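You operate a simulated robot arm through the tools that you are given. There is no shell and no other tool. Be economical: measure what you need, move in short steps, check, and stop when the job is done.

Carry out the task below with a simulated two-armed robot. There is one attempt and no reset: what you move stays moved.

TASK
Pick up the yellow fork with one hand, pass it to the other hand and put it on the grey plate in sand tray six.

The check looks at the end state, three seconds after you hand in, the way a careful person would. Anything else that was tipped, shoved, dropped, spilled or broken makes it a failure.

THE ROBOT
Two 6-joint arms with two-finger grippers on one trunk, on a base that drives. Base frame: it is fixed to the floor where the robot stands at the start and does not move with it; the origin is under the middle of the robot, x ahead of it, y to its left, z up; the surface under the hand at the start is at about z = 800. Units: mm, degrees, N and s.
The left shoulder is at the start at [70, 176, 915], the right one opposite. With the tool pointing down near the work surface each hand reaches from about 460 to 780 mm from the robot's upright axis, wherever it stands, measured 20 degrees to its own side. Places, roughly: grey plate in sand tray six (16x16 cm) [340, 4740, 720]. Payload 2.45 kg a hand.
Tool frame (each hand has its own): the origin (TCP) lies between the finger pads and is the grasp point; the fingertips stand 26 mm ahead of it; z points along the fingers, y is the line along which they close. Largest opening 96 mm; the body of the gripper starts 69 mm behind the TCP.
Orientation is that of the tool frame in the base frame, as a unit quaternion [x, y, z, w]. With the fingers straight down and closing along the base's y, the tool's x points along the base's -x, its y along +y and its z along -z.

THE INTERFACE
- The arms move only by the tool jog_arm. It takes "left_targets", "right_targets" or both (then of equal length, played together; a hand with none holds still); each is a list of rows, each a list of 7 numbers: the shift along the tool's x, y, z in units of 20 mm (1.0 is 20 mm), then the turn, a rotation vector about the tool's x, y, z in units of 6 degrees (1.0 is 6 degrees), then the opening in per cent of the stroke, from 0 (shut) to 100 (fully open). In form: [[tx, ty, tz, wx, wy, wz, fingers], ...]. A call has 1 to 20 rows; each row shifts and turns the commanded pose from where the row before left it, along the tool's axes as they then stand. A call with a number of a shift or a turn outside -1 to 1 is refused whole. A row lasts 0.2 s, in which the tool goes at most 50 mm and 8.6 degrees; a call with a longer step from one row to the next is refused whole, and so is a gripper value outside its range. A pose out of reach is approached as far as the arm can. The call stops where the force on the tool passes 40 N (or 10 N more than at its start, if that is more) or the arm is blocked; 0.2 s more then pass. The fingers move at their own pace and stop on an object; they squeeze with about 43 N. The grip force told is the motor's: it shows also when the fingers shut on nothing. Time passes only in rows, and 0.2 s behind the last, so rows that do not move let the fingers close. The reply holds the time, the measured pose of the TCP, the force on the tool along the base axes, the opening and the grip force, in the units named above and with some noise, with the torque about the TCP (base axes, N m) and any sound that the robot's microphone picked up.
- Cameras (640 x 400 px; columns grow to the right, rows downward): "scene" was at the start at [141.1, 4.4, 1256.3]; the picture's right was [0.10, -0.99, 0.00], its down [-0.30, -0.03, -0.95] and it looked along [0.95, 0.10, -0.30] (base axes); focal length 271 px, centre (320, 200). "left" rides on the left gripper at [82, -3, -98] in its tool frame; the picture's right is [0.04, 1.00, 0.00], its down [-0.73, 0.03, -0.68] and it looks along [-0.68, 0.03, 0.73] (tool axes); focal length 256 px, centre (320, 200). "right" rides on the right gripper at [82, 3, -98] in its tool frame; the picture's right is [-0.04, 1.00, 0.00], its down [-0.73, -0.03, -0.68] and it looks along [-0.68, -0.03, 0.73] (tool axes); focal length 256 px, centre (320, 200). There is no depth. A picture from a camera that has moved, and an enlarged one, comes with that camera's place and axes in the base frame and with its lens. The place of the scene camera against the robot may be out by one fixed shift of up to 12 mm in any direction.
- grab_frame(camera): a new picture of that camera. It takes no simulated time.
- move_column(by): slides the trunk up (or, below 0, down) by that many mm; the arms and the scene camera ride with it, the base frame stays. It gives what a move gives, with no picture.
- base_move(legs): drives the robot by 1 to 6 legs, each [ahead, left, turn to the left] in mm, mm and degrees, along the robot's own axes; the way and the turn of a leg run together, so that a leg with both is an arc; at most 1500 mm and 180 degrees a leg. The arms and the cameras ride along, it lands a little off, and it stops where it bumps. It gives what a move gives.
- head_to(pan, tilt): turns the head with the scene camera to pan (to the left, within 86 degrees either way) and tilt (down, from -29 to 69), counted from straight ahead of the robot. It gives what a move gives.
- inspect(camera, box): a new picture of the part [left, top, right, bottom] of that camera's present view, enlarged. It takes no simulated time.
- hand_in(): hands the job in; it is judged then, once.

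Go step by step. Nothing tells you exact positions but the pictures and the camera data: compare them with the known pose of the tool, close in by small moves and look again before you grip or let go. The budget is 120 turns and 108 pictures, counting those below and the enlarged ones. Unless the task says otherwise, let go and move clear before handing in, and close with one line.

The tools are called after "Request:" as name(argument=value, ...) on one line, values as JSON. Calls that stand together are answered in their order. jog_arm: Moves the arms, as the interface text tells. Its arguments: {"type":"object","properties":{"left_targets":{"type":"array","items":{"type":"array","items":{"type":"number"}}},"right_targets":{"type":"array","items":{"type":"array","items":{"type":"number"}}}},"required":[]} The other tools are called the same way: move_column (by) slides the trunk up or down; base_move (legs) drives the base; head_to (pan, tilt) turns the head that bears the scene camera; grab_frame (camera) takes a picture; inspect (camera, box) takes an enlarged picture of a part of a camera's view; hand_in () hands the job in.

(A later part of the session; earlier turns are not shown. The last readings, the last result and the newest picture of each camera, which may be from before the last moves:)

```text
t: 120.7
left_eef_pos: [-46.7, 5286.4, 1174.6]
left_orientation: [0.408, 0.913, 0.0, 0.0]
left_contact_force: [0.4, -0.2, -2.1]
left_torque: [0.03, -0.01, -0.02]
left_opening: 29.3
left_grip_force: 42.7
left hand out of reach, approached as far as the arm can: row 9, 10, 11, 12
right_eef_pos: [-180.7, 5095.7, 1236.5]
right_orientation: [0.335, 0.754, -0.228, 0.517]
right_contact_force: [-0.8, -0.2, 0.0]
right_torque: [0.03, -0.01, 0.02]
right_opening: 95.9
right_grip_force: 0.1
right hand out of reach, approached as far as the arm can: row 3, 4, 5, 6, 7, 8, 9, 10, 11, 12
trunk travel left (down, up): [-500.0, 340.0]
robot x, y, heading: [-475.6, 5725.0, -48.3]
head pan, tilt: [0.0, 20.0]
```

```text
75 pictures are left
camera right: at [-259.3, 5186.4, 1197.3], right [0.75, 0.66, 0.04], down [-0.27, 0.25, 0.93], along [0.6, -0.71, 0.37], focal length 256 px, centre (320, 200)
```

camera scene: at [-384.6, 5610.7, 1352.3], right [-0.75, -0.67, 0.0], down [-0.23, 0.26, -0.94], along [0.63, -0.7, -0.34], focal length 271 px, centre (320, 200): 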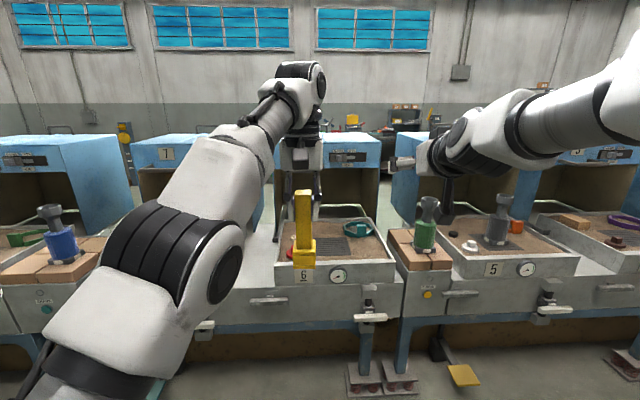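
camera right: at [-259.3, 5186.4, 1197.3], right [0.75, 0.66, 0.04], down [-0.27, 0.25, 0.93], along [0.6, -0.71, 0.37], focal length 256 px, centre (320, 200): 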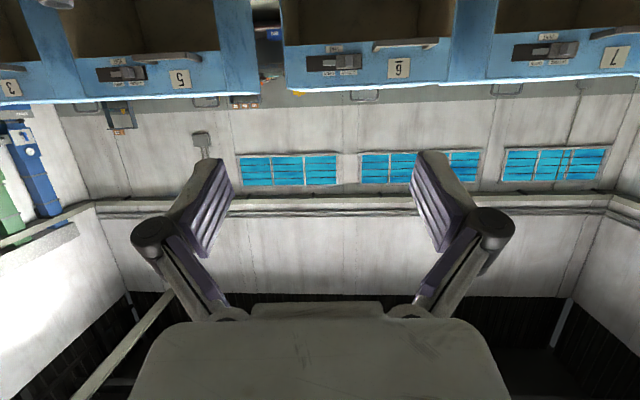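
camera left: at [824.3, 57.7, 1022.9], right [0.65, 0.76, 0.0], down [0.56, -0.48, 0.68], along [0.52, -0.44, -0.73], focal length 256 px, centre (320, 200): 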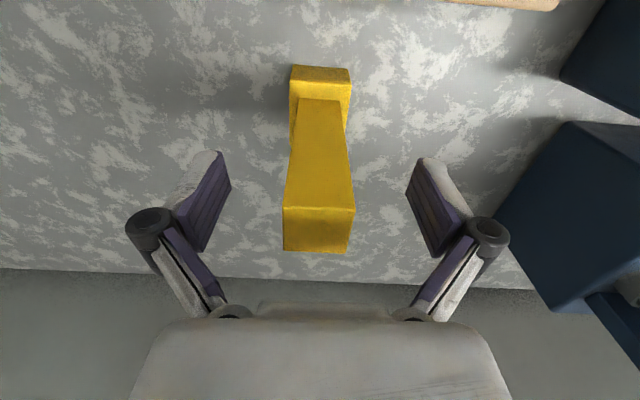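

The arms were at the edge of their reach this high; the right hand's camera turned out to sit below the hand. I'll lower both hands ~100 mm and pitch the right one to 35° below horizontal.

Request:
jog_arm(left_targets=[[0, 0, 0.7, 0, 0, 0, 0], [0, 0, 0.7, 0, 0, 0, 0], [0, 0, 0.7, 0, 0, 0, 0], [0, 0, 0.7, 0, 0, 0, 0], [0, 0, 0.7, 0, 0, 0, 0], [0, 0, 0.7, 0, 0, 0, 0], [0, 0, 0, 0, 0, 0, 0], [0, 0, 0, 0, 0, 0, 0], [0, 0, 0, 0, 0, 0, 0]], right_targets=[[0.9, 0, 0.35, 0, 0, 0, 100], [0.9, 0, 0.35, 0, 0, 0, 100], [0.9, 0, 0.35, 0, 0, 0, 100], [0.9, 0, 0.35, 0, 0, 0, 100], [0.9, 0, 0.35, 0, 0, 0, 100], [0.9, 0, 0.35, 0, 0, 0, 100], [0, 0, 0, 0, 0.833, 0, 100], [0, 0, 0, 0, 0.833, 0, 100], [0, 0, 0, 0, 0.833, 0, 100]])

Request:
grab_frame(camera="scene")

```text
t: 122.7
left_eef_pos: [-28.6, 5291.9, 1092.1]
left_orientation: [0.396, 0.918, -0.012, -0.012]
left_contact_force: [0.6, -0.6, -2.2]
left_torque: [0.03, 0.0, -0.01]
left_opening: 29.3
left_grip_force: 42.8
right_eef_pos: [-189.1, 5083.0, 1133.9]
right_orientation: [0.366, 0.792, -0.216, 0.439]
right_contact_force: [1.2, -0.5, 0.0]
right_torque: [0.03, -0.03, 0.0]
right_opening: 95.9
right_grip_force: 0.1
right hand out of reach, approached as far as the arm can: row 1, 2, 3, 9
trunk travel left (down, up): [-500.0, 340.0]
robot x, y, heading: [-477.7, 5723.3, -48.4]
head pan, tilt: [0.0, 20.0]
```

```text
74 pictures are left
camera scene: at [-384.5, 5610.8, 1352.2], right [-0.75, -0.67, 0.0], down [-0.23, 0.26, -0.94], along [0.63, -0.7, -0.34], focal length 271 px, centre (320, 200)
```

scene: 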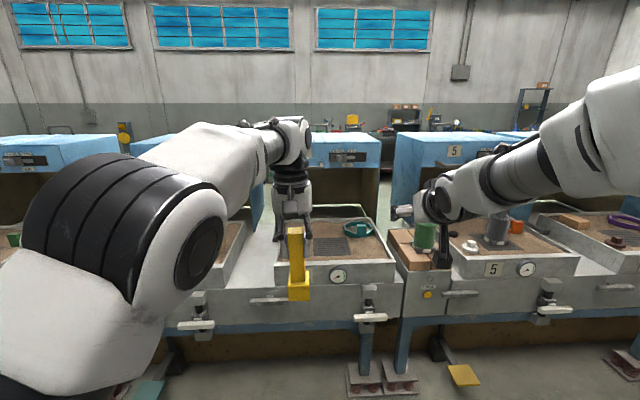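

Closer. I'll lower the right hand further and check whether the pose is then within reach.

Request:
jog_arm(right_targets=[[0.85, 0, 0.52, 0, 0, 0, 100], [0.85, 0, 0.52, 0, 0, 0, 100], [0.85, 0, 0.52, 0, 0, 0, 100], [0.85, 0, 0.52, 0, 0, 0, 100], [0.85, 0, 0.52, 0, 0, 0, 100], [0, 0, -1, 0, 0, 0, 100], [0, 0, -1, 0, 0, 0, 100], [0, 0, -1, 0, 0, 0, 100]], left_targets=[[0, 0, 0.5, 0, 0, 0, 0], [0, 0, 0.5, 0, 0, 0, 0], [0, 0, 0.5, 0, 0, 0, 0], [0, 0, 0, 0, 0, 0, 0], [0, 0, 0, 0, 0, 0, 0], [0, 0, 0, 0, 0, 0, 0], [0, 0, 0, 0, 0, 0, 0], [0, 0, 0, 0, 0, 0, 0]])

```text
t: 124.7
left_eef_pos: [-19.7, 5295.4, 1068.3]
left_orientation: [0.389, 0.921, -0.024, -0.013]
left_contact_force: [-0.2, 0.6, -1.4]
left_torque: [0.02, 0.04, -0.02]
left_opening: 29.4
left_grip_force: 43.3
right_eef_pos: [-214.4, 5131.1, 1096.8]
right_orientation: [0.363, 0.81, -0.189, 0.421]
right_contact_force: [0.5, 0.4, -1.0]
right_torque: [0.02, 0.02, 0.0]
right_opening: 96.1
right_grip_force: 0.0
right hand out of reach, approached as far as the arm can: row 3, 4, 5
trunk travel left (down, up): [-500.0, 340.0]
robot x, y, heading: [-480.6, 5723.5, -48.2]
head pan, tilt: [0.0, 20.0]
stopped in row 8 (left hand): the arm was blocked; the commanded pose is now the measured one
```

The left arm reports being blocked. I'll look with the head before moving anything.

Request:
grab_frame(camera="scene")

Request:
head_to(pan=35, tilt=45)

Request:
grab_frame(camera="scene")

Request:
grab_frame(camera="right")

```text
73 pictures are left
camera scene: at [-383.7, 5610.8, 1352.1], right [-0.75, -0.67, 0.0], down [-0.23, 0.26, -0.94], along [0.63, -0.7, -0.34], focal length 271 px, centre (320, 200)
```

scene: 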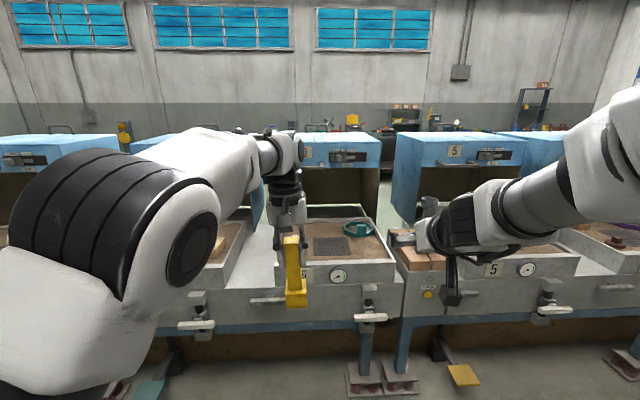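

```text
t: 125.7
left_eef_pos: [-20.5, 5295.2, 1069.6]
left_orientation: [0.39, 0.921, -0.025, -0.012]
left_contact_force: [0.0, -0.5, -2.0]
left_torque: [0.04, 0.04, 0.01]
left_opening: 29.0
left_grip_force: 43.0
right_eef_pos: [-213.8, 5130.4, 1097.1]
right_orientation: [0.363, 0.81, -0.189, 0.42]
right_contact_force: [0.0, -0.5, -0.3]
right_torque: [-0.01, -0.02, 0.02]
right_opening: 96.1
right_grip_force: 0.0
trunk travel left (down, up): [-500.0, 340.0]
robot x, y, heading: [-477.7, 5723.3, -48.0]
head pan, tilt: [35.0, 45.0]
```

```text
72 pictures are left
camera scene: at [-367.1, 5661.8, 1313.6], right [-0.23, -0.97, 0.0], down [-0.69, 0.16, -0.71], along [0.69, -0.16, -0.71], focal length 271 px, centre (320, 200)
```

scene: 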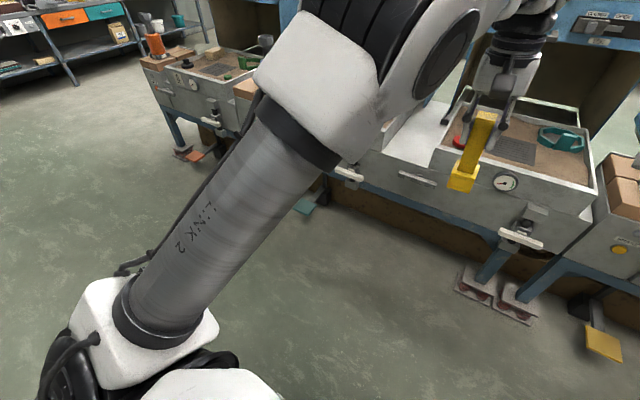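

```text
71 pictures are left
camera right: at [-297.4, 5227.5, 1088.3], right [0.76, 0.65, 0.03], down [-0.11, 0.08, 0.99], along [0.64, -0.76, 0.13], focal length 256 px, centre (320, 200)
```

right: 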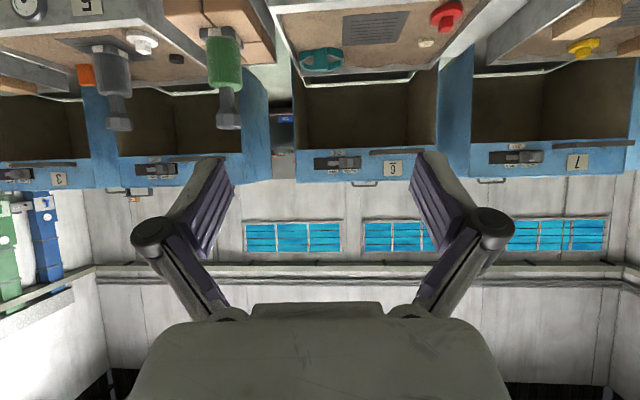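

The left elbow probably came against the head. I move the fork back left and down to the comfortable working height, straightening the hand.

Request:
jog_arm(left_targets=[[0, 0.8, 0, 0, 0, 0, 0], [0, 0.8, 0, 0, 0, 0, 0], [0, 0.6, 0, -0.53, 0, 0.38, 0], [0, 0, 0.8, 0, 0, 0, 0], [0, 0, 0.8, 0, 0, 0, 0], [0, 0, 0.8, 0, 0, 0, 0], [0, 0, 0.8, 0, 0, 0, 0], [0, 0, 0.8, 0, 0, 0, 0], [0, 0, 0.8, 0, 0, 0, 0], [0, 0, 0, 0, 0, 0, 0]])

```text
t: 127.9
left_eef_pos: [9.1, 5326.0, 971.3]
left_orientation: [0.41, 0.912, 0.004, 0.002]
left_contact_force: [0.1, 0.2, -2.1]
left_torque: [0.05, 0.01, 0.01]
left_opening: 29.5
left_grip_force: 43.2
right_eef_pos: [-214.7, 5131.3, 1098.1]
right_orientation: [0.363, 0.81, -0.188, 0.42]
right_contact_force: [-0.2, 0.7, 0.4]
right_torque: [0.0, -0.01, -0.02]
right_opening: 96.2
right_grip_force: 0.1
trunk travel left (down, up): [-500.0, 340.0]
robot x, y, heading: [-479.6, 5724.3, -48.2]
head pan, tilt: [35.0, 45.0]
```

Left hand is straight and free. Now the right hand goes down and back to its pre-pass height.

Request:
jog_arm(right_targets=[[0.965, 0, 0.19, 0, 0, 0, 100], [0.965, 0, 0.19, 0, 0, 0, 100], [0.965, 0, 0.19, 0, 0, 0, 100], [0.965, 0, 0.19, 0, 0, 0, 100], [0.965, 0, 0.19, 0, 0, 0, 100], [0.965, 0, 0.19, 0, 0, 0, 100], [0.965, 0, 0.19, 0, 0, 0, 100], [0.965, 0, 0.19, 0, 0, 0, 100], [0.965, 0, 0.19, 0, 0, 0, 100], [0.965, 0, 0.19, 0, 0, 0, 100], [0, 0, 0, 0, 0, 0, 100]])

Request:
head_to(pan=0, tilt=40)

Request:
grab_frame(camera="scene")

Request:
grab_frame(camera="right")

```text
t: 130.3
left_eef_pos: [8.2, 5325.0, 969.9]
left_orientation: [0.409, 0.913, 0.003, 0.001]
left_contact_force: [-0.7, 0.4, -2.1]
left_torque: [0.04, 0.02, -0.03]
left_opening: 29.1
left_grip_force: 43.3
right_eef_pos: [-262.5, 5204.2, 970.6]
right_orientation: [0.376, 0.806, -0.165, 0.425]
right_contact_force: [1.1, -0.5, -0.4]
right_torque: [-0.01, 0.0, -0.01]
right_opening: 95.9
right_grip_force: 0.1
right hand out of reach, approached as far as the arm can: row 5, 6, 7, 8, 9, 10
trunk travel left (down, up): [-500.0, 340.0]
robot x, y, heading: [-479.6, 5722.7, -48.3]
head pan, tilt: [35.0, 45.0]
```

```text
t: 131.3
left_eef_pos: [8.6, 5325.0, 970.3]
left_orientation: [0.41, 0.912, 0.003, 0.0]
left_contact_force: [-0.5, -1.6, -1.3]
left_torque: [0.0, -0.02, -0.01]
left_opening: 29.4
left_grip_force: 43.0
right_eef_pos: [-262.0, 5204.5, 971.8]
right_orientation: [0.377, 0.805, -0.166, 0.426]
right_contact_force: [-0.3, -1.0, -0.6]
right_torque: [0.04, 0.08, 0.0]
right_opening: 96.2
right_grip_force: 0.1
trunk travel left (down, up): [-500.0, 340.0]
robot x, y, heading: [-473.4, 5727.8, -48.1]
head pan, tilt: [0.0, 40.0]
```

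```text
70 pictures are left
camera scene: at [-386.6, 5620.5, 1320.2], right [-0.71, -0.71, 0.0], down [-0.46, 0.46, -0.76], along [0.54, -0.54, -0.65], focal length 271 px, centre (320, 200)
```

scene: 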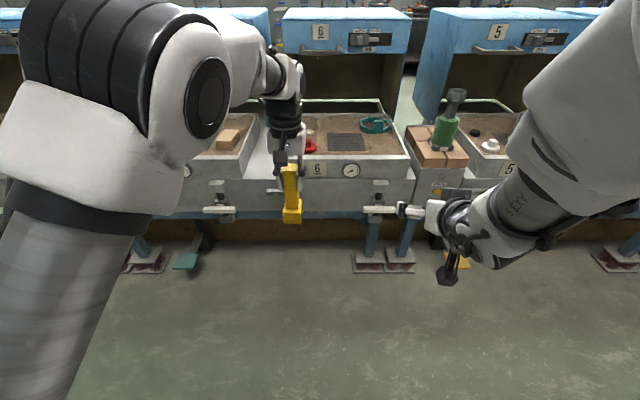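

```text
69 pictures are left
camera right: at [-343.7, 5301.5, 963.8], right [0.76, 0.64, 0.09], down [-0.14, 0.04, 0.99], along [0.63, -0.77, 0.12], focal length 256 px, centre (320, 200)
```

right: 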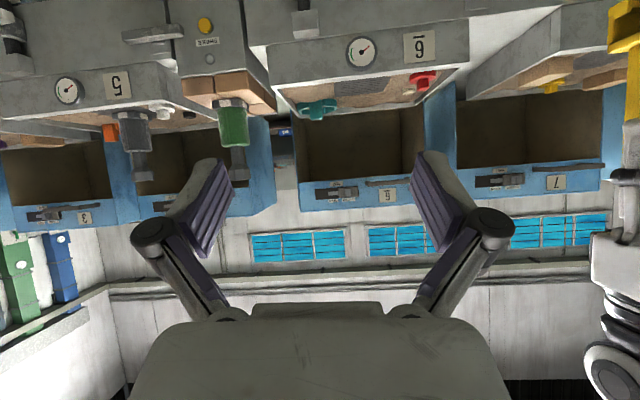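

The right arm can't fold that close; the pass should happen farther ahead. I move the left hand ahead ~80 mm and toward the middle, and the right hand ahead.

Request:
jog_arm(left_targets=[[-0.8, -0.4, 0, 0, 0, 0, 0], [-0.8, -0.4, 0, 0, 0, 0, 0], [-0.8, -0.4, 0, 0, 0, 0, 0], [-0.8, -0.4, 0, 0, 0, 0, 0], [-0.8, -0.4, 0, 0, 0, 0, 0], [0, 0, 0, 0, 0, 0, 0]], right_targets=[[-0.45, 0, 0.65, 0, 0, 0, 100], [-0.45, 0, 0.65, 0, 0, 0, 100], [-0.45, 0, 0.65, 0, 0, 0, 100], [-0.45, 0, 0.65, 0, 0, 0, 100], [-0.45, 0, 0.65, 0, 0, 0, 100], [0, 0, 0, 0, 0, 0, 100]])

```text
t: 132.7
left_eef_pos: [32.9, 5239.1, 971.8]
left_orientation: [0.409, 0.913, 0.004, 0.001]
left_contact_force: [-1.2, -0.2, -2.3]
left_torque: [0.0, 0.0, -0.02]
left_opening: 29.4
left_grip_force: 42.9
right_eef_pos: [-203.2, 5165.4, 996.5]
right_orientation: [0.371, 0.803, -0.181, 0.429]
right_contact_force: [0.0, -0.4, 0.6]
right_torque: [-0.03, 0.01, 0.01]
right_opening: 95.9
right_grip_force: 0.0
right hand out of reach, approached as far as the arm can: row 1, 2, 3, 4, 5
trunk travel left (down, up): [-500.0, 340.0]
robot x, y, heading: [-475.2, 5722.4, -48.2]
head pan, tilt: [0.0, 40.0]
```

I raise both hands again, to a height where the right wrist can bend, keeping the fork left of the middle.

Request:
jog_arm(left_targets=[[0.29, 0, -0.9, 0, 0, 0, 0], [0.29, 0, -0.9, 0, 0, 0, 0], [0.29, 0, -0.9, 0, 0, 0, 0], [0.29, 0, -0.9, 0, 0, 0, 0], [0.29, 0, -0.9, 0, 0, 0, 0], [0.29, 0, -0.9, 0, 0, 0, 0], [0.29, 0, -0.9, 0, 0, 0, 0], [0.29, 0, -0.9, 0, 0, 0, 0]], right_targets=[[-0.9, 0, 0, 0, 0, 0, 100], [-0.9, 0, 0, 0, 0, 0, 100], [-0.9, 0, 0, 0, 0, 0, 100], [-0.9, 0, 0, 0, 0, 0, 100], [-0.9, 0, 0, 0, 0, 0, 100], [0, 0, 0, 0, 0, 0, 100], [0, 0, 0, 0, 0, 0, 100], [0, 0, 0, 0, 0, 0, 100]])

```text
t: 134.5
left_eef_pos: [2.6, 5274.0, 1114.0]
left_orientation: [0.41, 0.912, 0.003, 0.001]
left_contact_force: [0.5, -0.3, -2.0]
left_torque: [0.01, 0.01, -0.01]
left_opening: 29.3
left_grip_force: 42.9
right_eef_pos: [-164.4, 5128.2, 1061.6]
right_orientation: [0.363, 0.81, -0.188, 0.421]
right_contact_force: [1.0, -0.6, -0.2]
right_torque: [0.01, -0.03, -0.03]
right_opening: 96.2
right_grip_force: 0.1
trunk travel left (down, up): [-500.0, 340.0]
robot x, y, heading: [-477.1, 5724.0, -48.1]
head pan, tilt: [0.0, 40.0]
```

Both are reachable now. The left camera box would be in the way, so I turn the left hand 90° about its axis (square handle) while the right hand draws back.

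Request:
jog_arm(left_targets=[[0, 0, 0, 0, 0, 1, 0], [0, 0, 0, 0, 0, 1, 0], [0, 0, 0, 0, 0, 1, 0], [0, 0, 0, 0, 0, 1, 0], [0, 0, 0, 0, 0, 1, 0], [0, 0, 0, 0, 0, 1, 0], [0, 0, 0, 0, 0, 1, 0], [0, 0, 0, 0, 0, 1, 0], [0, 0, 0, 0, 0, 1, 0], [0, 0, 0, 0, 0, 1, 0], [0, 0, 0, 0, 0, 1, 0], [0, 0, 0, 0, 0, 1, 0], [0, 0, 0, 0, 0, 1, 0], [0, 0, 0, 0, 0, 1, 0], [0, 0, 0, 0, 0, 1, 0]], right_targets=[[0, 0, -0.3, 0, 0, 0, 100], [0, 0, -0.3, 0, 0, 0, 100], [0, 0, -0.3, 0, 0, 0, 100], [0, 0, -0.3, 0, 0, 0, 100], [0, 0, -0.3, 0, 0, 0, 100], [0, 0, -0.3, 0, 0, 0, 100], [0, 0, -0.3, 0, 0, 0, 100], [0, 0, -0.3, 0, 0, 0, 100], [0, 0, -0.3, 0, 0, 0, 100], [0, 0, -0.3, 0, 0, 0, 100], [0, 0, -0.3, 0, 0, 0, 100], [0, 0, -0.3, 0, 0, 0, 100], [0, 0, -0.3, 0, 0, 0, 100], [0, 0, -0.3, 0, 0, 0, 100], [0, 0, -0.3, 0, 0, 0, 100]])

Request:
grab_frame(camera="scene")

Request:
grab_frame(camera="right")

```text
t: 137.7
left_eef_pos: [1.4, 5272.9, 1114.0]
left_orientation: [0.935, 0.354, 0.003, -0.003]
left_contact_force: [0.3, 0.5, -2.0]
left_torque: [0.02, -0.02, -0.01]
left_opening: 29.4
left_grip_force: 42.4
right_eef_pos: [-194.4, 5162.0, 1093.4]
right_orientation: [0.363, 0.81, -0.189, 0.421]
right_contact_force: [-0.4, -0.2, 0.0]
right_torque: [-0.02, 0.03, 0.02]
right_opening: 95.9
right_grip_force: 0.0
right hand out of reach, approached as far as the arm can: row 10, 11, 12, 13, 14, 15
trunk travel left (down, up): [-500.0, 340.0]
robot x, y, heading: [-475.5, 5721.7, -48.1]
head pan, tilt: [0.0, 40.0]
```

```text
68 pictures are left
camera scene: at [-389.8, 5617.0, 1320.8], right [-0.75, -0.67, 0.0], down [-0.43, 0.48, -0.77], along [0.51, -0.57, -0.64], focal length 271 px, centre (320, 200)
```

scene: 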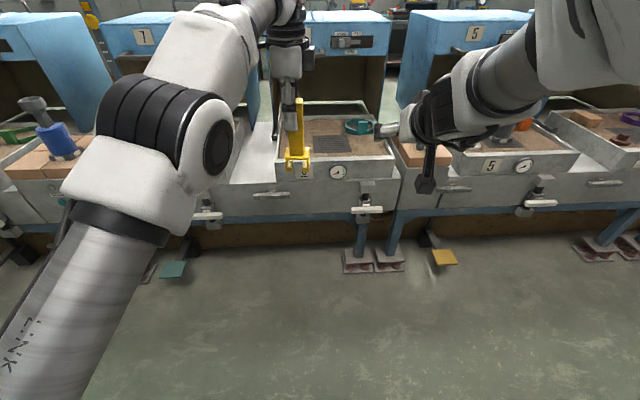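

```text
67 pictures are left
camera right: at [-277.7, 5258.3, 1083.5], right [0.76, 0.65, 0.03], down [-0.11, 0.08, 0.99], along [0.64, -0.76, 0.13], focal length 256 px, centre (320, 200)
```

right: 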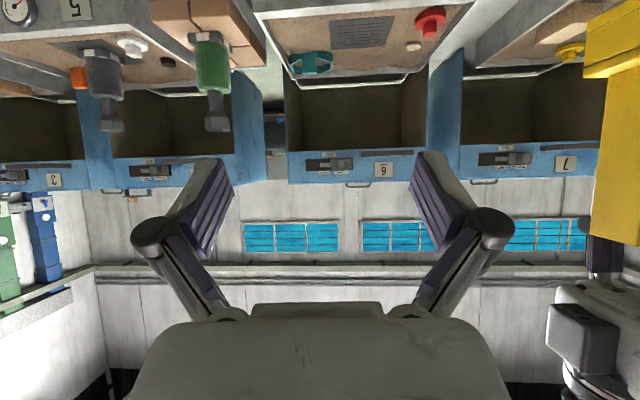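

The left hand turned. I check which side its camera box is on, and the fork's proportions.

Request:
grab_frame(camera="left")

Request:
inspect(camera="scene", box=[240, 10, 360, 190])

Request:
inspect(camera="right", box=[480, 0, 640, 400])

```text
66 pictures are left
camera left: at [58.1, 5329.2, 1214.0], right [0.69, -0.72, 0.0], down [-0.53, -0.51, 0.67], along [-0.49, -0.46, -0.74], focal length 256 px, centre (320, 200)
```

left: 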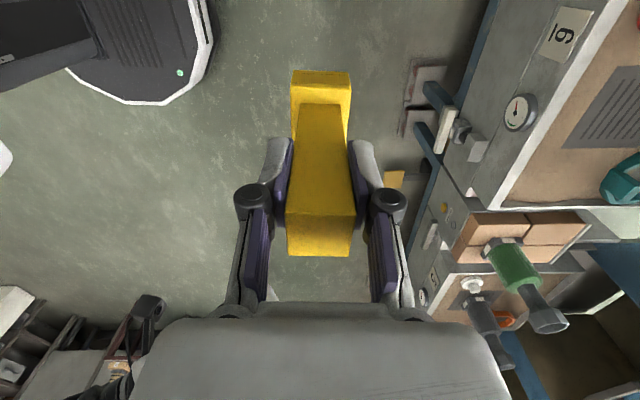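

```text
2.22 times, centred on (300, 100) of scene
camera zoom: at [-389.8, 5617.0, 1320.8], right [-0.75, -0.67, 0.0], down [-0.43, 0.48, -0.77], along [0.51, -0.57, -0.64], focal length 603 px, centre (364, 422)
```

zoom: 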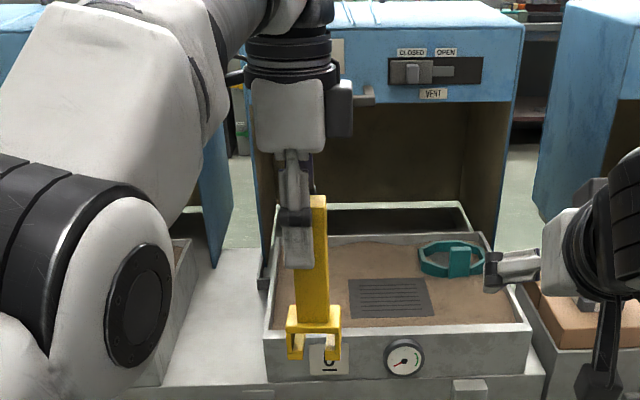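

```text
1.00 times, centred on (560, 200) of right (not enlarged: the box is as wide or as high as the picture)
camera zoom: at [-277.7, 5258.3, 1083.5], right [0.76, 0.65, 0.03], down [-0.11, 0.08, 0.99], along [0.64, -0.76, 0.13], focal length 256 px, centre (80, 200)
```

zoom: 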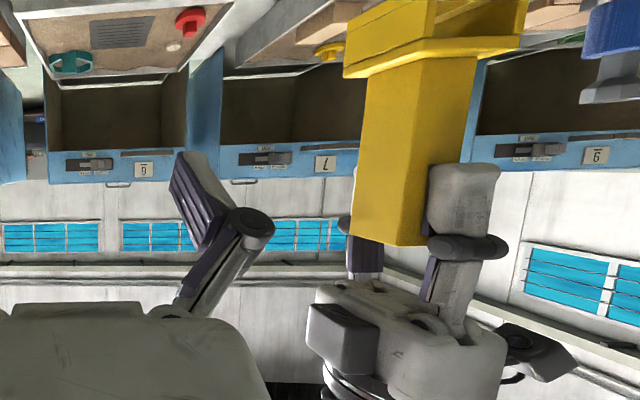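

The left hand's camera is well away to its left. I push the fork 40 mm farther ahead to give the right hand room to slide in behind it.

Request:
jog_arm(left_targets=[[0, 0.7, 0, 0, 0, 0, 0], [0, 0.7, 0, 0, 0, 0, 0], [0, 0.6, 0, 0, 0, 0, 0], [0, 0, 0, 0, 0, 0, 0]], right_targets=[[0.5, 0.5, 0.35, 0, 0, 0, 100], [0.5, 0.5, 0.35, 0, 0, 0, 100], [0.5, 0.5, 0.35, 0, 0, 0, 100], [0, 0, 0, 0, 0, 0, 100]])

```text
t: 138.7
left_eef_pos: [20.8, 5272.6, 1100.3]
left_orientation: [0.935, 0.356, 0.004, -0.002]
left_contact_force: [-0.5, 0.8, -1.4]
left_torque: [0.01, -0.05, 0.0]
left_opening: 29.5
left_grip_force: 43.6
left hand out of reach, approached as far as the arm can: row 1, 2, 3
right_eef_pos: [-182.6, 5167.2, 1068.7]
right_orientation: [0.375, 0.801, -0.173, 0.433]
right_contact_force: [0.9, -0.7, -0.5]
right_torque: [-0.05, -0.01, 0.02]
right_opening: 96.1
right_grip_force: 0.0
right hand out of reach, approached as far as the arm can: row 3
trunk travel left (down, up): [-500.0, 340.0]
robot x, y, heading: [-475.0, 5724.1, -48.0]
head pan, tilt: [0.0, 40.0]
```

The left arm is at its outer limit at this height; I lower both by about 60–70 mm.

Request:
jog_arm(left_targets=[[0, 0, 0.8, 0, 0, 0, 0], [0, 0, 0.8, 0, 0, 0, 0], [0, 0, 0.8, 0, 0, 0, 0], [0, 0, 0.8, 0, 0, 0, 0], [0, 0, 0, 0, 0, 0, 0]], right_targets=[[0.75, 0, 0.65, 0, 0, 0, 100], [0.75, 0, 0.65, 0, 0, 0, 100], [0.75, 0, 0.65, 0, 0, 0, 100], [0.75, 0, 0.65, 0, 0, 0, 100], [0, 0, 0, 0, 0, 0, 100]])

Request:
grab_frame(camera="scene")

```text
t: 139.9
left_eef_pos: [21.8, 5272.5, 1037.8]
left_orientation: [0.935, 0.355, 0.003, -0.003]
left_contact_force: [-1.0, -0.2, -1.4]
left_torque: [0.01, -0.02, -0.01]
left_opening: 29.1
left_grip_force: 42.7
right_eef_pos: [-181.1, 5154.0, 995.8]
right_orientation: [0.382, 0.798, -0.171, 0.434]
right_contact_force: [-0.2, 0.1, 1.0]
right_torque: [0.0, -0.01, -0.04]
right_opening: 96.2
right_grip_force: 0.0
right hand out of reach, approached as far as the arm can: row 2
trunk travel left (down, up): [-500.0, 340.0]
robot x, y, heading: [-477.8, 5723.0, -48.2]
head pan, tilt: [0.0, 40.0]
```

```text
63 pictures are left
camera scene: at [-390.0, 5617.7, 1320.9], right [-0.75, -0.67, 0.0], down [-0.43, 0.48, -0.77], along [0.51, -0.57, -0.64], focal length 271 px, centre (320, 200)
```

scene: 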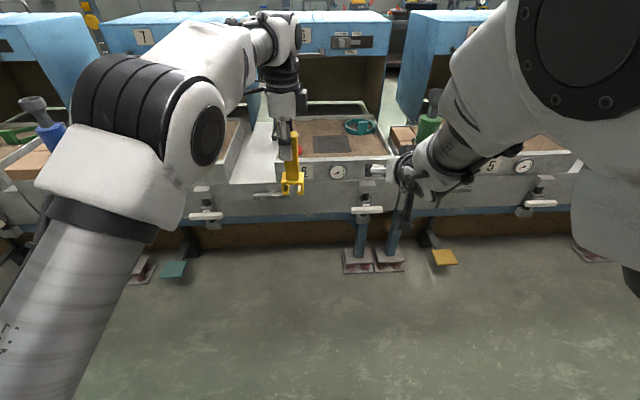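

Now I advance the fork 35 mm and slide the right hand left in stages, level with the lower handle.

Request:
jog_arm(left_targets=[[0, 0.6, 0, 0, 0, 0, 0], [0, 0.6, 0, 0, 0, 0, 0], [0, 0.55, 0, 0, 0, 0, 0], [0, 0, 0, 0, 0, 0, 0], [0, 0, 0, 0, 0, 0, 0], [0, 0, 0, 0, 0, 0, 0], [0, 0, 0, 0, 0, 0, 0], [0, 0, 0, 0, 0, 0, 0], [0, 0, 0, 0, 0, 0, 0]], right_targets=[[0, 0, 0, 0, 0, -0.68, 100], [0, 0.95, 0, 0, 0, 0, 100], [0, 0.95, 0, 0, 0, 0, 100], [0, 0.95, 0, 0, 0, 0, 100], [0, 0.95, 0, 0, 0, 0, 100], [0, 0.95, 0, 0, 0, 0, 100], [0, 0.95, 0, 0, 0, 0, 100], [0, 0.95, 0, 0, 0, 0, 100], [0, 0, 0, 0, 0, 0, 100]])

Request:
grab_frame(camera="scene")

Request:
grab_frame(camera="right")

```text
t: 141.9
left_eef_pos: [43.6, 5253.8, 1035.0]
left_orientation: [0.935, 0.355, 0.003, -0.002]
left_contact_force: [0.3, -0.1, -1.5]
left_torque: [0.04, -0.02, 0.03]
left_opening: 29.0
left_grip_force: 43.0
left hand out of reach, approached as far as the arm can: row 3
right_eef_pos: [-152.4, 5135.9, 1004.6]
right_orientation: [0.356, 0.809, -0.187, 0.429]
right_contact_force: [-0.1, 0.3, -0.1]
right_torque: [0.0, 0.0, -0.02]
right_opening: 95.7
right_grip_force: 0.0
right hand out of reach, approached as far as the arm can: row 2, 3, 4, 5, 6, 7, 8
trunk travel left (down, up): [-500.0, 340.0]
robot x, y, heading: [-478.4, 5721.5, -48.4]
head pan, tilt: [0.0, 40.0]
```

```text
62 pictures are left
camera scene: at [-389.8, 5617.1, 1320.8], right [-0.75, -0.67, 0.0], down [-0.43, 0.48, -0.77], along [0.51, -0.57, -0.64], focal length 271 px, centre (320, 200)
```

scene: 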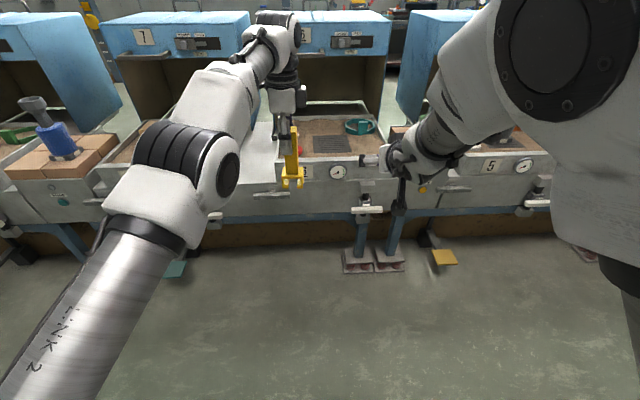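

```text
61 pictures are left
camera right: at [-236.9, 5231.4, 993.5], right [0.75, 0.66, 0.04], down [-0.12, 0.09, 0.99], along [0.65, -0.75, 0.15], focal length 256 px, centre (320, 200)
```

right: 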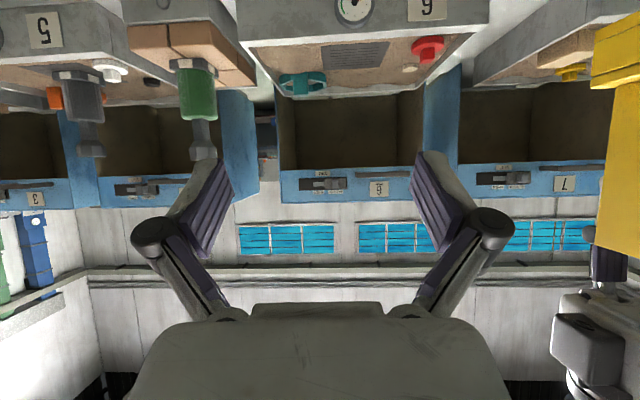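

The right arm can't slide left while pointing straight ahead; pointing inward should suit it. I yaw the right hand 40° to the left, and turn the left hand (fork) to match.

Request:
jog_arm(left_targets=[[0, 0, 0, 0, 0, -0.95, 0], [0, 0, 0, 0, 0, -0.95, 0], [0, 0, 0, 0, 0, -0.95, 0], [0, 0, 0, 0, 0, -0.95, 0], [0, 0, 0, 0, 0, -0.95, 0], [0, 0, 0, 0, 0, -0.95, 0], [0, 0, 0, 0, 0, -0.97, 0], [0, 0, 0, 0, 0, 0, 0]], right_targets=[[0, 0, 0, -0.78, 0, -0.543, 100], [0, 0, 0, -0.78, 0, -0.543, 100], [0, 0, 0, -0.78, 0, -0.543, 100], [0, 0, 0, -0.78, 0, -0.543, 100], [0, 0, 0, -0.78, 0, -0.543, 100], [0, 0, 0, -0.78, 0, -0.543, 100], [0, 0, 0, -0.78, 0, -0.543, 100], [0, 0, 0, 0, 0, 0, 100]])

```text
t: 143.7
left_eef_pos: [42.5, 5253.3, 1036.6]
left_orientation: [0.756, 0.655, 0.004, 0.0]
left_contact_force: [-0.3, 0.1, -0.8]
left_torque: [0.01, 0.01, 0.03]
left_opening: 29.3
left_grip_force: 42.5
right_eef_pos: [-145.0, 5150.3, 989.9]
right_orientation: [0.038, 0.895, -0.042, 0.443]
right_contact_force: [-0.6, 0.3, 0.1]
right_torque: [0.04, -0.01, -0.01]
right_opening: 96.3
right_grip_force: 0.0
trunk travel left (down, up): [-500.0, 340.0]
robot x, y, heading: [-479.2, 5724.5, -48.0]
head pan, tilt: [0.0, 40.0]
```

Both poses are now reachable and aligned. I slide the right hand sideways into line with the handle, still 160 mm behind it.

Request:
jog_arm(right_targets=[[0, 0.91, 0, 0, 0, 0.2, 100], [0, 0.91, 0, 0, 0, 0.2, 100], [0, 0.91, 0, 0, 0, 0, 100], [0, 0.91, 0, 0, 0, 0, 100], [0, 0.91, 0, 0, 0, 0, 100], [0, 0.91, 0, 0, 0, 0, 100], [0, 0.91, 0, 0, 0, 0, 100], [0, 0, 0, 0, 0, 0, 100]])

Request:
grab_frame(camera="scene")

Request:
grab_frame(camera="right")

```text
t: 145.5
left_eef_pos: [43.2, 5253.5, 1035.5]
left_orientation: [0.756, 0.654, 0.004, -0.001]
left_contact_force: [0.5, 0.0, -2.2]
left_torque: [0.01, 0.0, 0.0]
left_opening: 29.3
left_grip_force: 42.8
right_eef_pos: [-136.3, 5261.2, 997.7]
right_orientation: [0.075, 0.885, -0.018, 0.46]
right_contact_force: [0.8, 0.6, -0.2]
right_torque: [-0.02, 0.03, -0.02]
right_opening: 95.8
right_grip_force: 0.0
right hand out of reach, approached as far as the arm can: row 7
trunk travel left (down, up): [-500.0, 340.0]
robot x, y, heading: [-477.0, 5724.1, -48.3]
head pan, tilt: [0.0, 40.0]
```

```text
60 pictures are left
camera scene: at [-389.3, 5617.2, 1320.8], right [-0.75, -0.67, 0.0], down [-0.43, 0.48, -0.77], along [0.51, -0.57, -0.64], focal length 271 px, centre (320, 200)
```

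scene: 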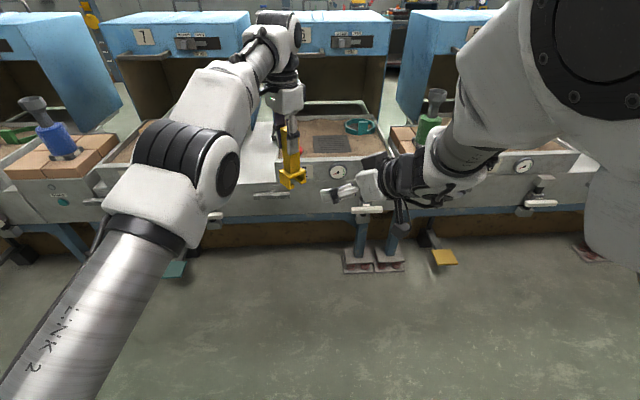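

```text
59 pictures are left
camera right: at [-261.3, 5282.8, 989.2], right [0.17, 0.98, 0.07], down [-0.14, -0.05, 0.99], along [0.98, -0.18, 0.13], focal length 256 px, centre (320, 200)
```

right: 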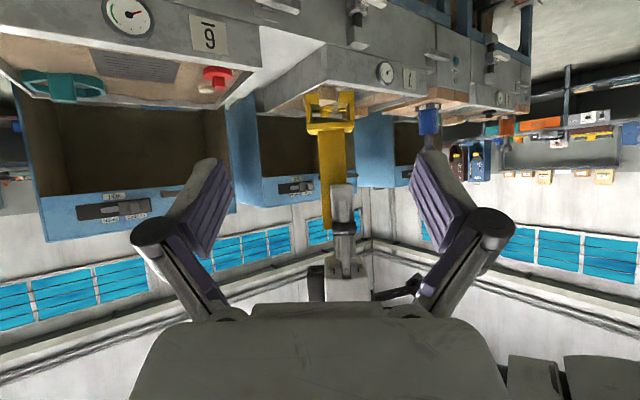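

The handle is nicely framed between the right fingers. I advance 90 mm level, fixing a small roll and offset, then look again.

Request:
jog_arm(right_targets=[[-0.408, 0.11, 0.813, 0, 0, -0.09, 100], [-0.408, 0.11, 0.813, 0, 0, -0.09, 100], [-0.408, 0.11, 0.813, 0, 0, -0.09, 100], [-0.408, 0.11, 0.813, 0, 0, -0.09, 100], [-0.408, 0.11, 0.813, 0, 0, -0.07, 100], [0, 0, 0, 0, 0, 0, 100]])

Request:
grab_frame(camera="right")

Request:
inspect(camera="scene", box=[240, 70, 440, 230])

```text
t: 147.1
left_eef_pos: [42.2, 5253.2, 1035.2]
left_orientation: [0.756, 0.654, 0.004, -0.001]
left_contact_force: [0.4, -0.7, -2.2]
left_torque: [0.05, -0.02, 0.0]
left_opening: 29.3
left_grip_force: 42.9
right_eef_pos: [-64.2, 5213.1, 1003.1]
right_orientation: [0.064, 0.879, -0.033, 0.472]
right_contact_force: [0.3, 0.2, -0.1]
right_torque: [0.04, 0.0, 0.0]
right_opening: 95.9
right_grip_force: 0.0
right hand out of reach, approached as far as the arm can: row 1, 2, 3, 4, 5
trunk travel left (down, up): [-500.0, 340.0]
robot x, y, heading: [-478.6, 5726.9, -48.2]
head pan, tilt: [0.0, 40.0]
stopped in row 6 (right hand): the arm was blocked; the commanded pose is now the measured one
```

```text
58 pictures are left
camera right: at [-190.8, 5234.1, 991.3], right [0.17, 0.99, 0.04], down [-0.16, -0.01, 0.99], along [0.97, -0.17, 0.16], focal length 256 px, centre (320, 200)
```

right: 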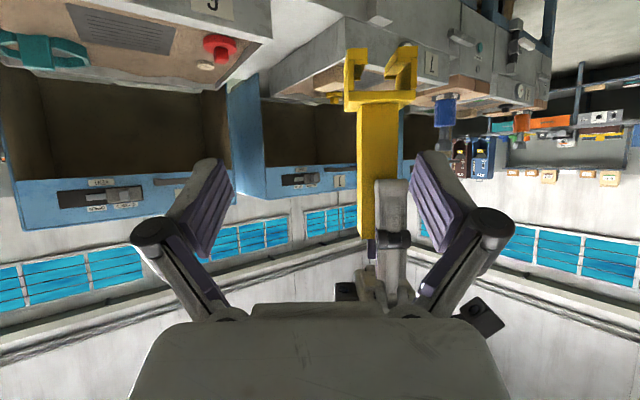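

```text
2.50 times, centred on (340, 150) of scene
camera zoom: at [-389.8, 5616.6, 1320.8], right [-0.75, -0.67, 0.0], down [-0.43, 0.48, -0.77], along [0.51, -0.57, -0.64], focal length 678 px, centre (270, 325)
```

zoom: 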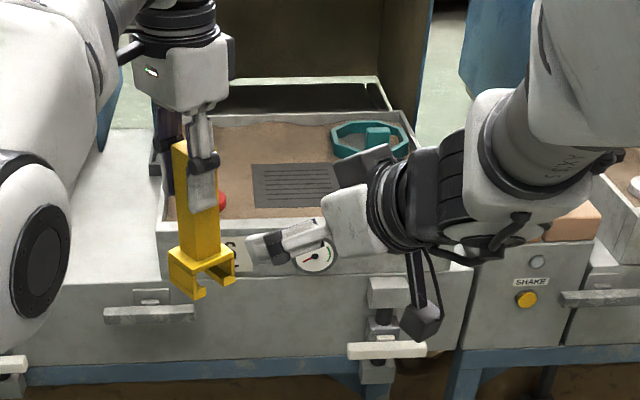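

The shoulder limits how far each hand reaches inward, so the right hand must point mostly left. I draw it back while yawing it 45° more, and turn the fork 45° to match.

Request:
jog_arm(left_targets=[[0, 0, 0, 0, 0, -0.9375, 0], [0, 0, 0, 0, 0, -0.9375, 0], [0, 0, 0, 0, 0, -0.9375, 0], [0, 0, 0, 0, 0, -0.9375, 0], [0, 0, 0, 0, 0, -0.9375, 0], [0, 0, 0, 0, 0, -0.9375, 0], [0, 0, 0, 0, 0, -0.9375, 0], [0, 0, 0, 0, 0, -0.9375, 0], [0, 0, 0, 0, 0, 0, 0]], right_targets=[[0, -0.3, -0.4, -0.782, 0, -0.518, 100], [0, -0.3, -0.4, -0.782, 0, -0.518, 100], [0, 0, -0.4, -0.782, 0, -0.518, 100], [0, 0, -0.4, -0.782, 0, -0.518, 100], [0, 0, -0.4, -0.782, 0, -0.518, 100], [0, 0, -0.4, -0.782, 0, -0.518, 100], [0, 0, -0.4, -0.782, 0, -0.518, 100], [0, 0, -0.4, -0.782, 0, -0.518, 100], [0, 0, 0, 0, 0, 0, 100]])

Request:
grab_frame(camera="scene")

Request:
grab_frame(camera="right")

```text
t: 149.1
left_eef_pos: [41.1, 5254.6, 1035.9]
left_orientation: [0.448, 0.894, 0.003, 0.0]
left_contact_force: [-0.3, 1.1, -1.5]
left_torque: [-0.01, -0.01, 0.01]
left_opening: 29.5
left_grip_force: 42.6
right_eef_pos: [-115.7, 5192.9, 1037.2]
right_orientation: [-0.281, 0.837, 0.15, 0.445]
right_contact_force: [0.6, 0.6, 0.3]
right_torque: [0.02, -0.02, 0.0]
right_opening: 96.0
right_grip_force: 0.2
trunk travel left (down, up): [-500.0, 340.0]
robot x, y, heading: [-480.7, 5725.4, -48.2]
head pan, tilt: [0.0, 40.0]
```

```text
56 pictures are left
camera scene: at [-389.8, 5617.5, 1320.9], right [-0.75, -0.67, 0.0], down [-0.43, 0.48, -0.77], along [0.51, -0.57, -0.64], focal length 271 px, centre (320, 200)
```

scene: 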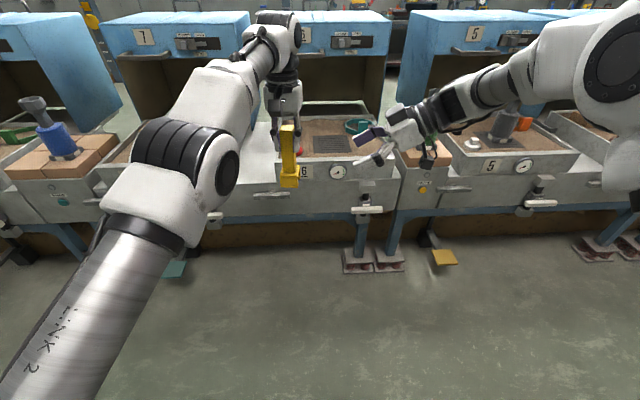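

```text
55 pictures are left
camera right: at [-219.7, 5118.4, 1025.5], right [-0.58, 0.81, 0.03], down [-0.1, -0.12, 0.99], along [0.81, 0.57, 0.15], focal length 256 px, centre (320, 200)
```

right: 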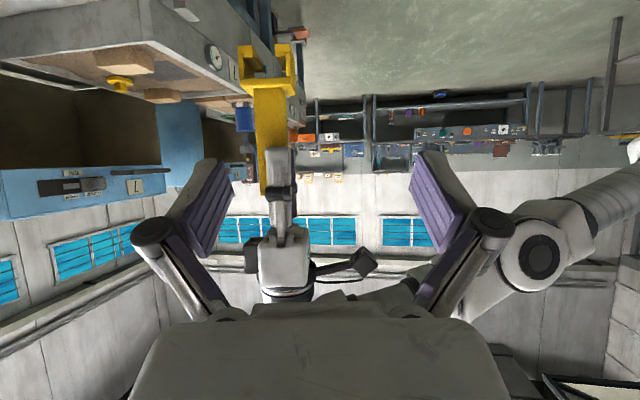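

Both are free and aligned (handle faces at 37°). I line the right hand up laterally, lower it to the lower-handle height and advance 60 mm.

Request:
jog_arm(right_targets=[[0.12, -0.56, 0.98, 0, 0, 0, 100], [0.12, -0.56, 0.98, 0, 0, 0, 100], [0.12, -0.56, 0.98, 0, 0, 0, 100], [0.12, -0.56, 0.98, 0, 0, 0, 100], [0, 0, 0, 0, 0, 0, 100]])

Request:
grab_frame(camera="right")

```text
t: 150.3
left_eef_pos: [41.1, 5253.4, 1035.7]
left_orientation: [0.449, 0.894, 0.004, 0.001]
left_contact_force: [-1.1, 0.0, -1.5]
left_torque: [0.03, -0.03, 0.0]
left_opening: 29.3
left_grip_force: 42.9
right_eef_pos: [-41.8, 5191.1, 984.9]
right_orientation: [-0.279, 0.837, 0.15, 0.446]
right_contact_force: [-0.6, -0.1, 0.7]
right_torque: [-0.01, 0.0, -0.02]
right_opening: 96.2
right_grip_force: 0.1
trunk travel left (down, up): [-500.0, 340.0]
robot x, y, heading: [-479.2, 5726.0, -48.3]
head pan, tilt: [0.0, 40.0]
```

```text
54 pictures are left
camera right: at [-145.0, 5118.2, 974.2], right [-0.58, 0.81, 0.03], down [-0.11, -0.12, 0.99], along [0.81, 0.57, 0.15], focal length 256 px, centre (320, 200)
```

right: 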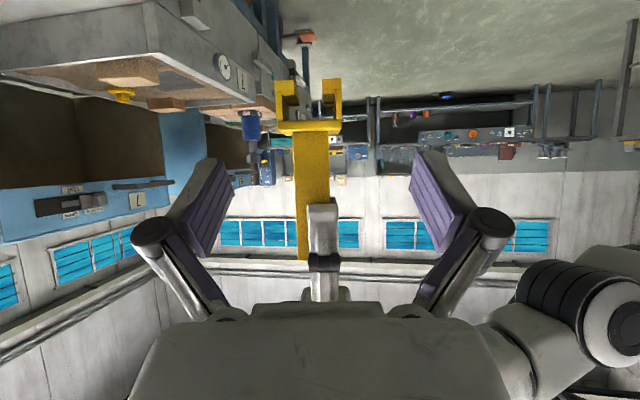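

The handle sits about 10 mm to image-left of the fingers' middle and the head top is near z 953, below my fingers' path. I shift 10 mm and advance around the handle.

Request:
jog_arm(right_targets=[[-0.537, -0.2, 0.796, 0, 0, 0, 100], [-0.537, -0.2, 0.796, 0, 0, 0, 100], [-0.537, -0.1, 0.796, 0, 0, 0, 100], [-0.537, 0, 0.796, 0, 0, 0, 100], [-0.537, 0, 0.796, 0, 0, 0, 100], [0, 0, 0, 0, 0, 0, 100]])

Request:
grab_frame(camera="right")

Request:
inspect(camera="scene", box=[240, 70, 400, 220])

Request:
grab_frame(camera="left")

```text
t: 151.7
left_eef_pos: [40.3, 5253.2, 1035.5]
left_orientation: [0.45, 0.893, 0.004, 0.0]
left_contact_force: [0.2, -0.2, -1.6]
left_torque: [0.04, -0.01, 0.0]
left_opening: 29.2
left_grip_force: 43.1
right_eef_pos: [40.6, 5242.2, 986.1]
right_orientation: [-0.279, 0.837, 0.15, 0.447]
right_contact_force: [1.0, -0.1, 0.4]
right_torque: [-0.01, 0.01, -0.02]
right_opening: 96.1
right_grip_force: 0.0
trunk travel left (down, up): [-500.0, 340.0]
robot x, y, heading: [-476.7, 5727.4, -48.0]
head pan, tilt: [0.0, 40.0]
```

```text
53 pictures are left
camera right: at [-62.9, 5168.0, 973.9], right [-0.58, 0.81, 0.03], down [-0.11, -0.12, 0.99], along [0.81, 0.57, 0.15], focal length 256 px, centre (320, 200)
```

right: 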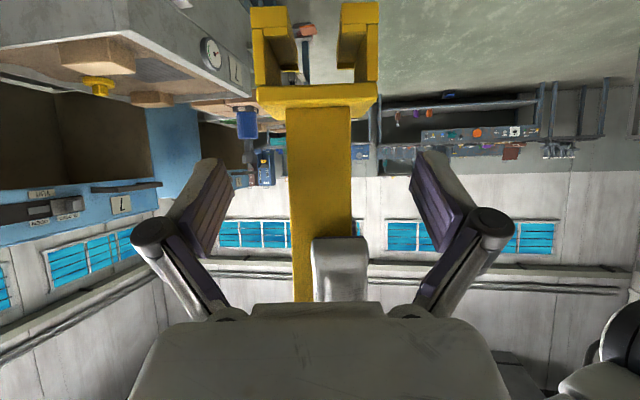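

```text
2.67 times, centred on (320, 145) of scene
camera zoom: at [-390.1, 5616.8, 1320.8], right [-0.75, -0.67, 0.0], down [-0.43, 0.48, -0.77], along [0.51, -0.57, -0.64], focal length 724 px, centre (320, 347)
```

zoom: 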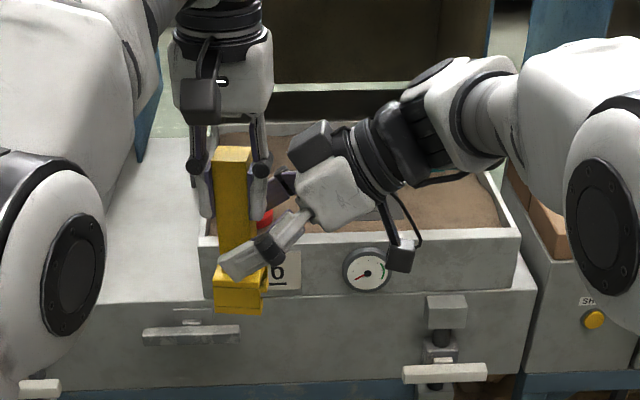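

```text
51 pictures are left
camera left: at [-11.0, 5316.9, 1134.6], right [0.78, 0.63, 0.01], down [0.46, -0.58, 0.68], along [0.43, -0.52, -0.74], focal length 256 px, centre (320, 200)
```

left: 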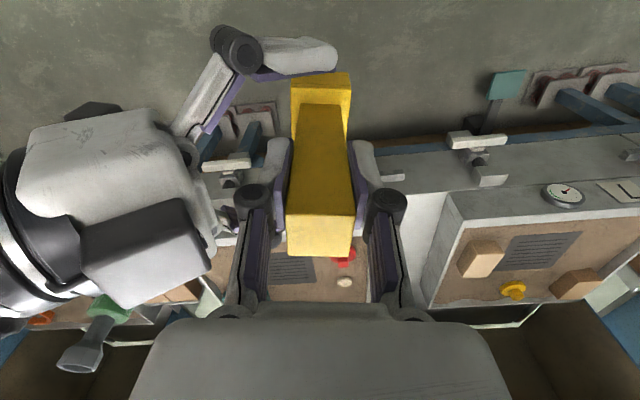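

The handle is centred between the right fingers. I close the right hand.

Request:
jog_arm(right_targets=[[0, 0, 0, 0, 0, 0, 60], [0, 0, 0, 0, 0, 0, 40], [0, 0, 0, 0, 0, 0, 30], [0, 0, 0, 0, 0, 0, 15], [0, 0, 0, 0, 0, 0, 0], [0, 0, 0, 0, 0, 0, 0], [0, 0, 0, 0, 0, 0, 0]])

Request:
grab_frame(camera="right")

Request:
grab_frame(camera="left")

```text
t: 153.3
left_eef_pos: [41.3, 5254.4, 1033.8]
left_orientation: [0.449, 0.893, 0.004, -0.001]
left_contact_force: [-1.0, 1.1, -0.9]
left_torque: [-0.08, -0.03, 0.06]
left_opening: 29.2
left_grip_force: 42.5
right_eef_pos: [40.5, 5242.9, 985.3]
right_orientation: [-0.28, 0.837, 0.15, 0.445]
right_contact_force: [1.4, -1.0, -0.1]
right_torque: [0.1, 0.09, -0.05]
right_opening: 29.4
right_grip_force: 43.0
trunk travel left (down, up): [-500.0, 340.0]
robot x, y, heading: [-477.6, 5723.2, -48.5]
head pan, tilt: [0.0, 40.0]
```

```text
50 pictures are left
camera right: at [-62.8, 5168.1, 973.8], right [-0.58, 0.81, 0.03], down [-0.11, -0.12, 0.99], along [0.81, 0.57, 0.15], focal length 256 px, centre (320, 200)
```

right: 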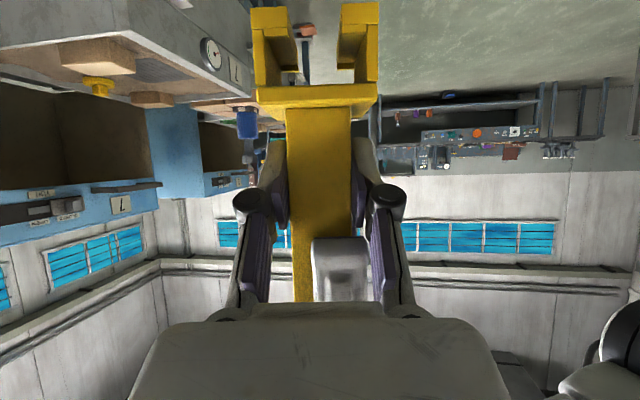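

```text
49 pictures are left
camera left: at [-10.7, 5317.1, 1134.5], right [0.78, 0.63, 0.01], down [0.46, -0.58, 0.68], along [0.43, -0.52, -0.74], focal length 256 px, centre (320, 200)
```

left: 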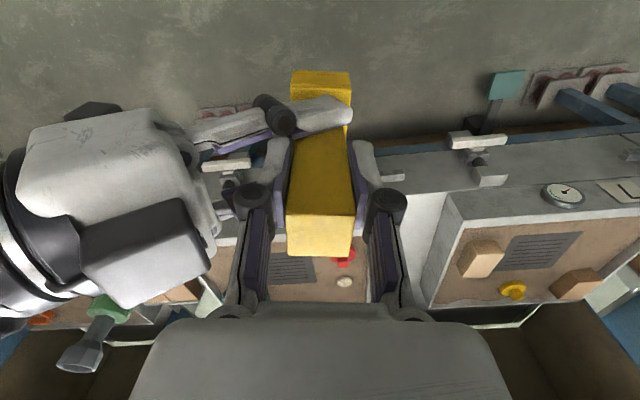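

The right hand holds the fork (43 N, 29 mm). I open the left hand only part-way (its finger has the right palm next to it), and check that the fork stays.

Request:
jog_arm(left_targets=[[0, 0, 0, 0, 0, 0, 40], [0, 0, 0, 0, 0, 0, 48], [0, 0, 0, 0, 0, 0, 48]])

Request:
grab_frame(camera="left")

```text
t: 154.1
left_eef_pos: [42.3, 5254.0, 1036.2]
left_orientation: [0.449, 0.893, 0.004, 0.0]
left_contact_force: [1.5, 0.4, 0.4]
left_torque: [0.02, 0.02, 0.0]
left_opening: 46.1
left_grip_force: 0.1
right_eef_pos: [41.7, 5242.4, 984.1]
right_orientation: [-0.279, 0.837, 0.15, 0.446]
right_contact_force: [0.0, -0.2, -0.3]
right_torque: [-0.02, 0.0, -0.01]
right_opening: 29.4
right_grip_force: 43.1
trunk travel left (down, up): [-500.0, 340.0]
robot x, y, heading: [-477.3, 5724.7, -48.2]
head pan, tilt: [0.0, 40.0]
```

```text
48 pictures are left
camera left: at [-10.6, 5317.1, 1134.6], right [0.78, 0.63, 0.01], down [0.46, -0.58, 0.68], along [0.43, -0.52, -0.74], focal length 256 px, centre (320, 200)
```

left: 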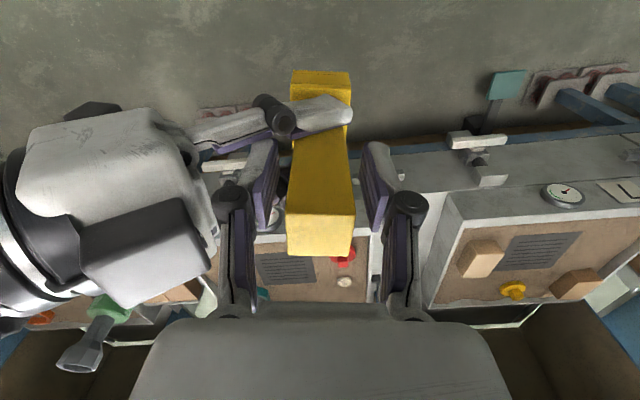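

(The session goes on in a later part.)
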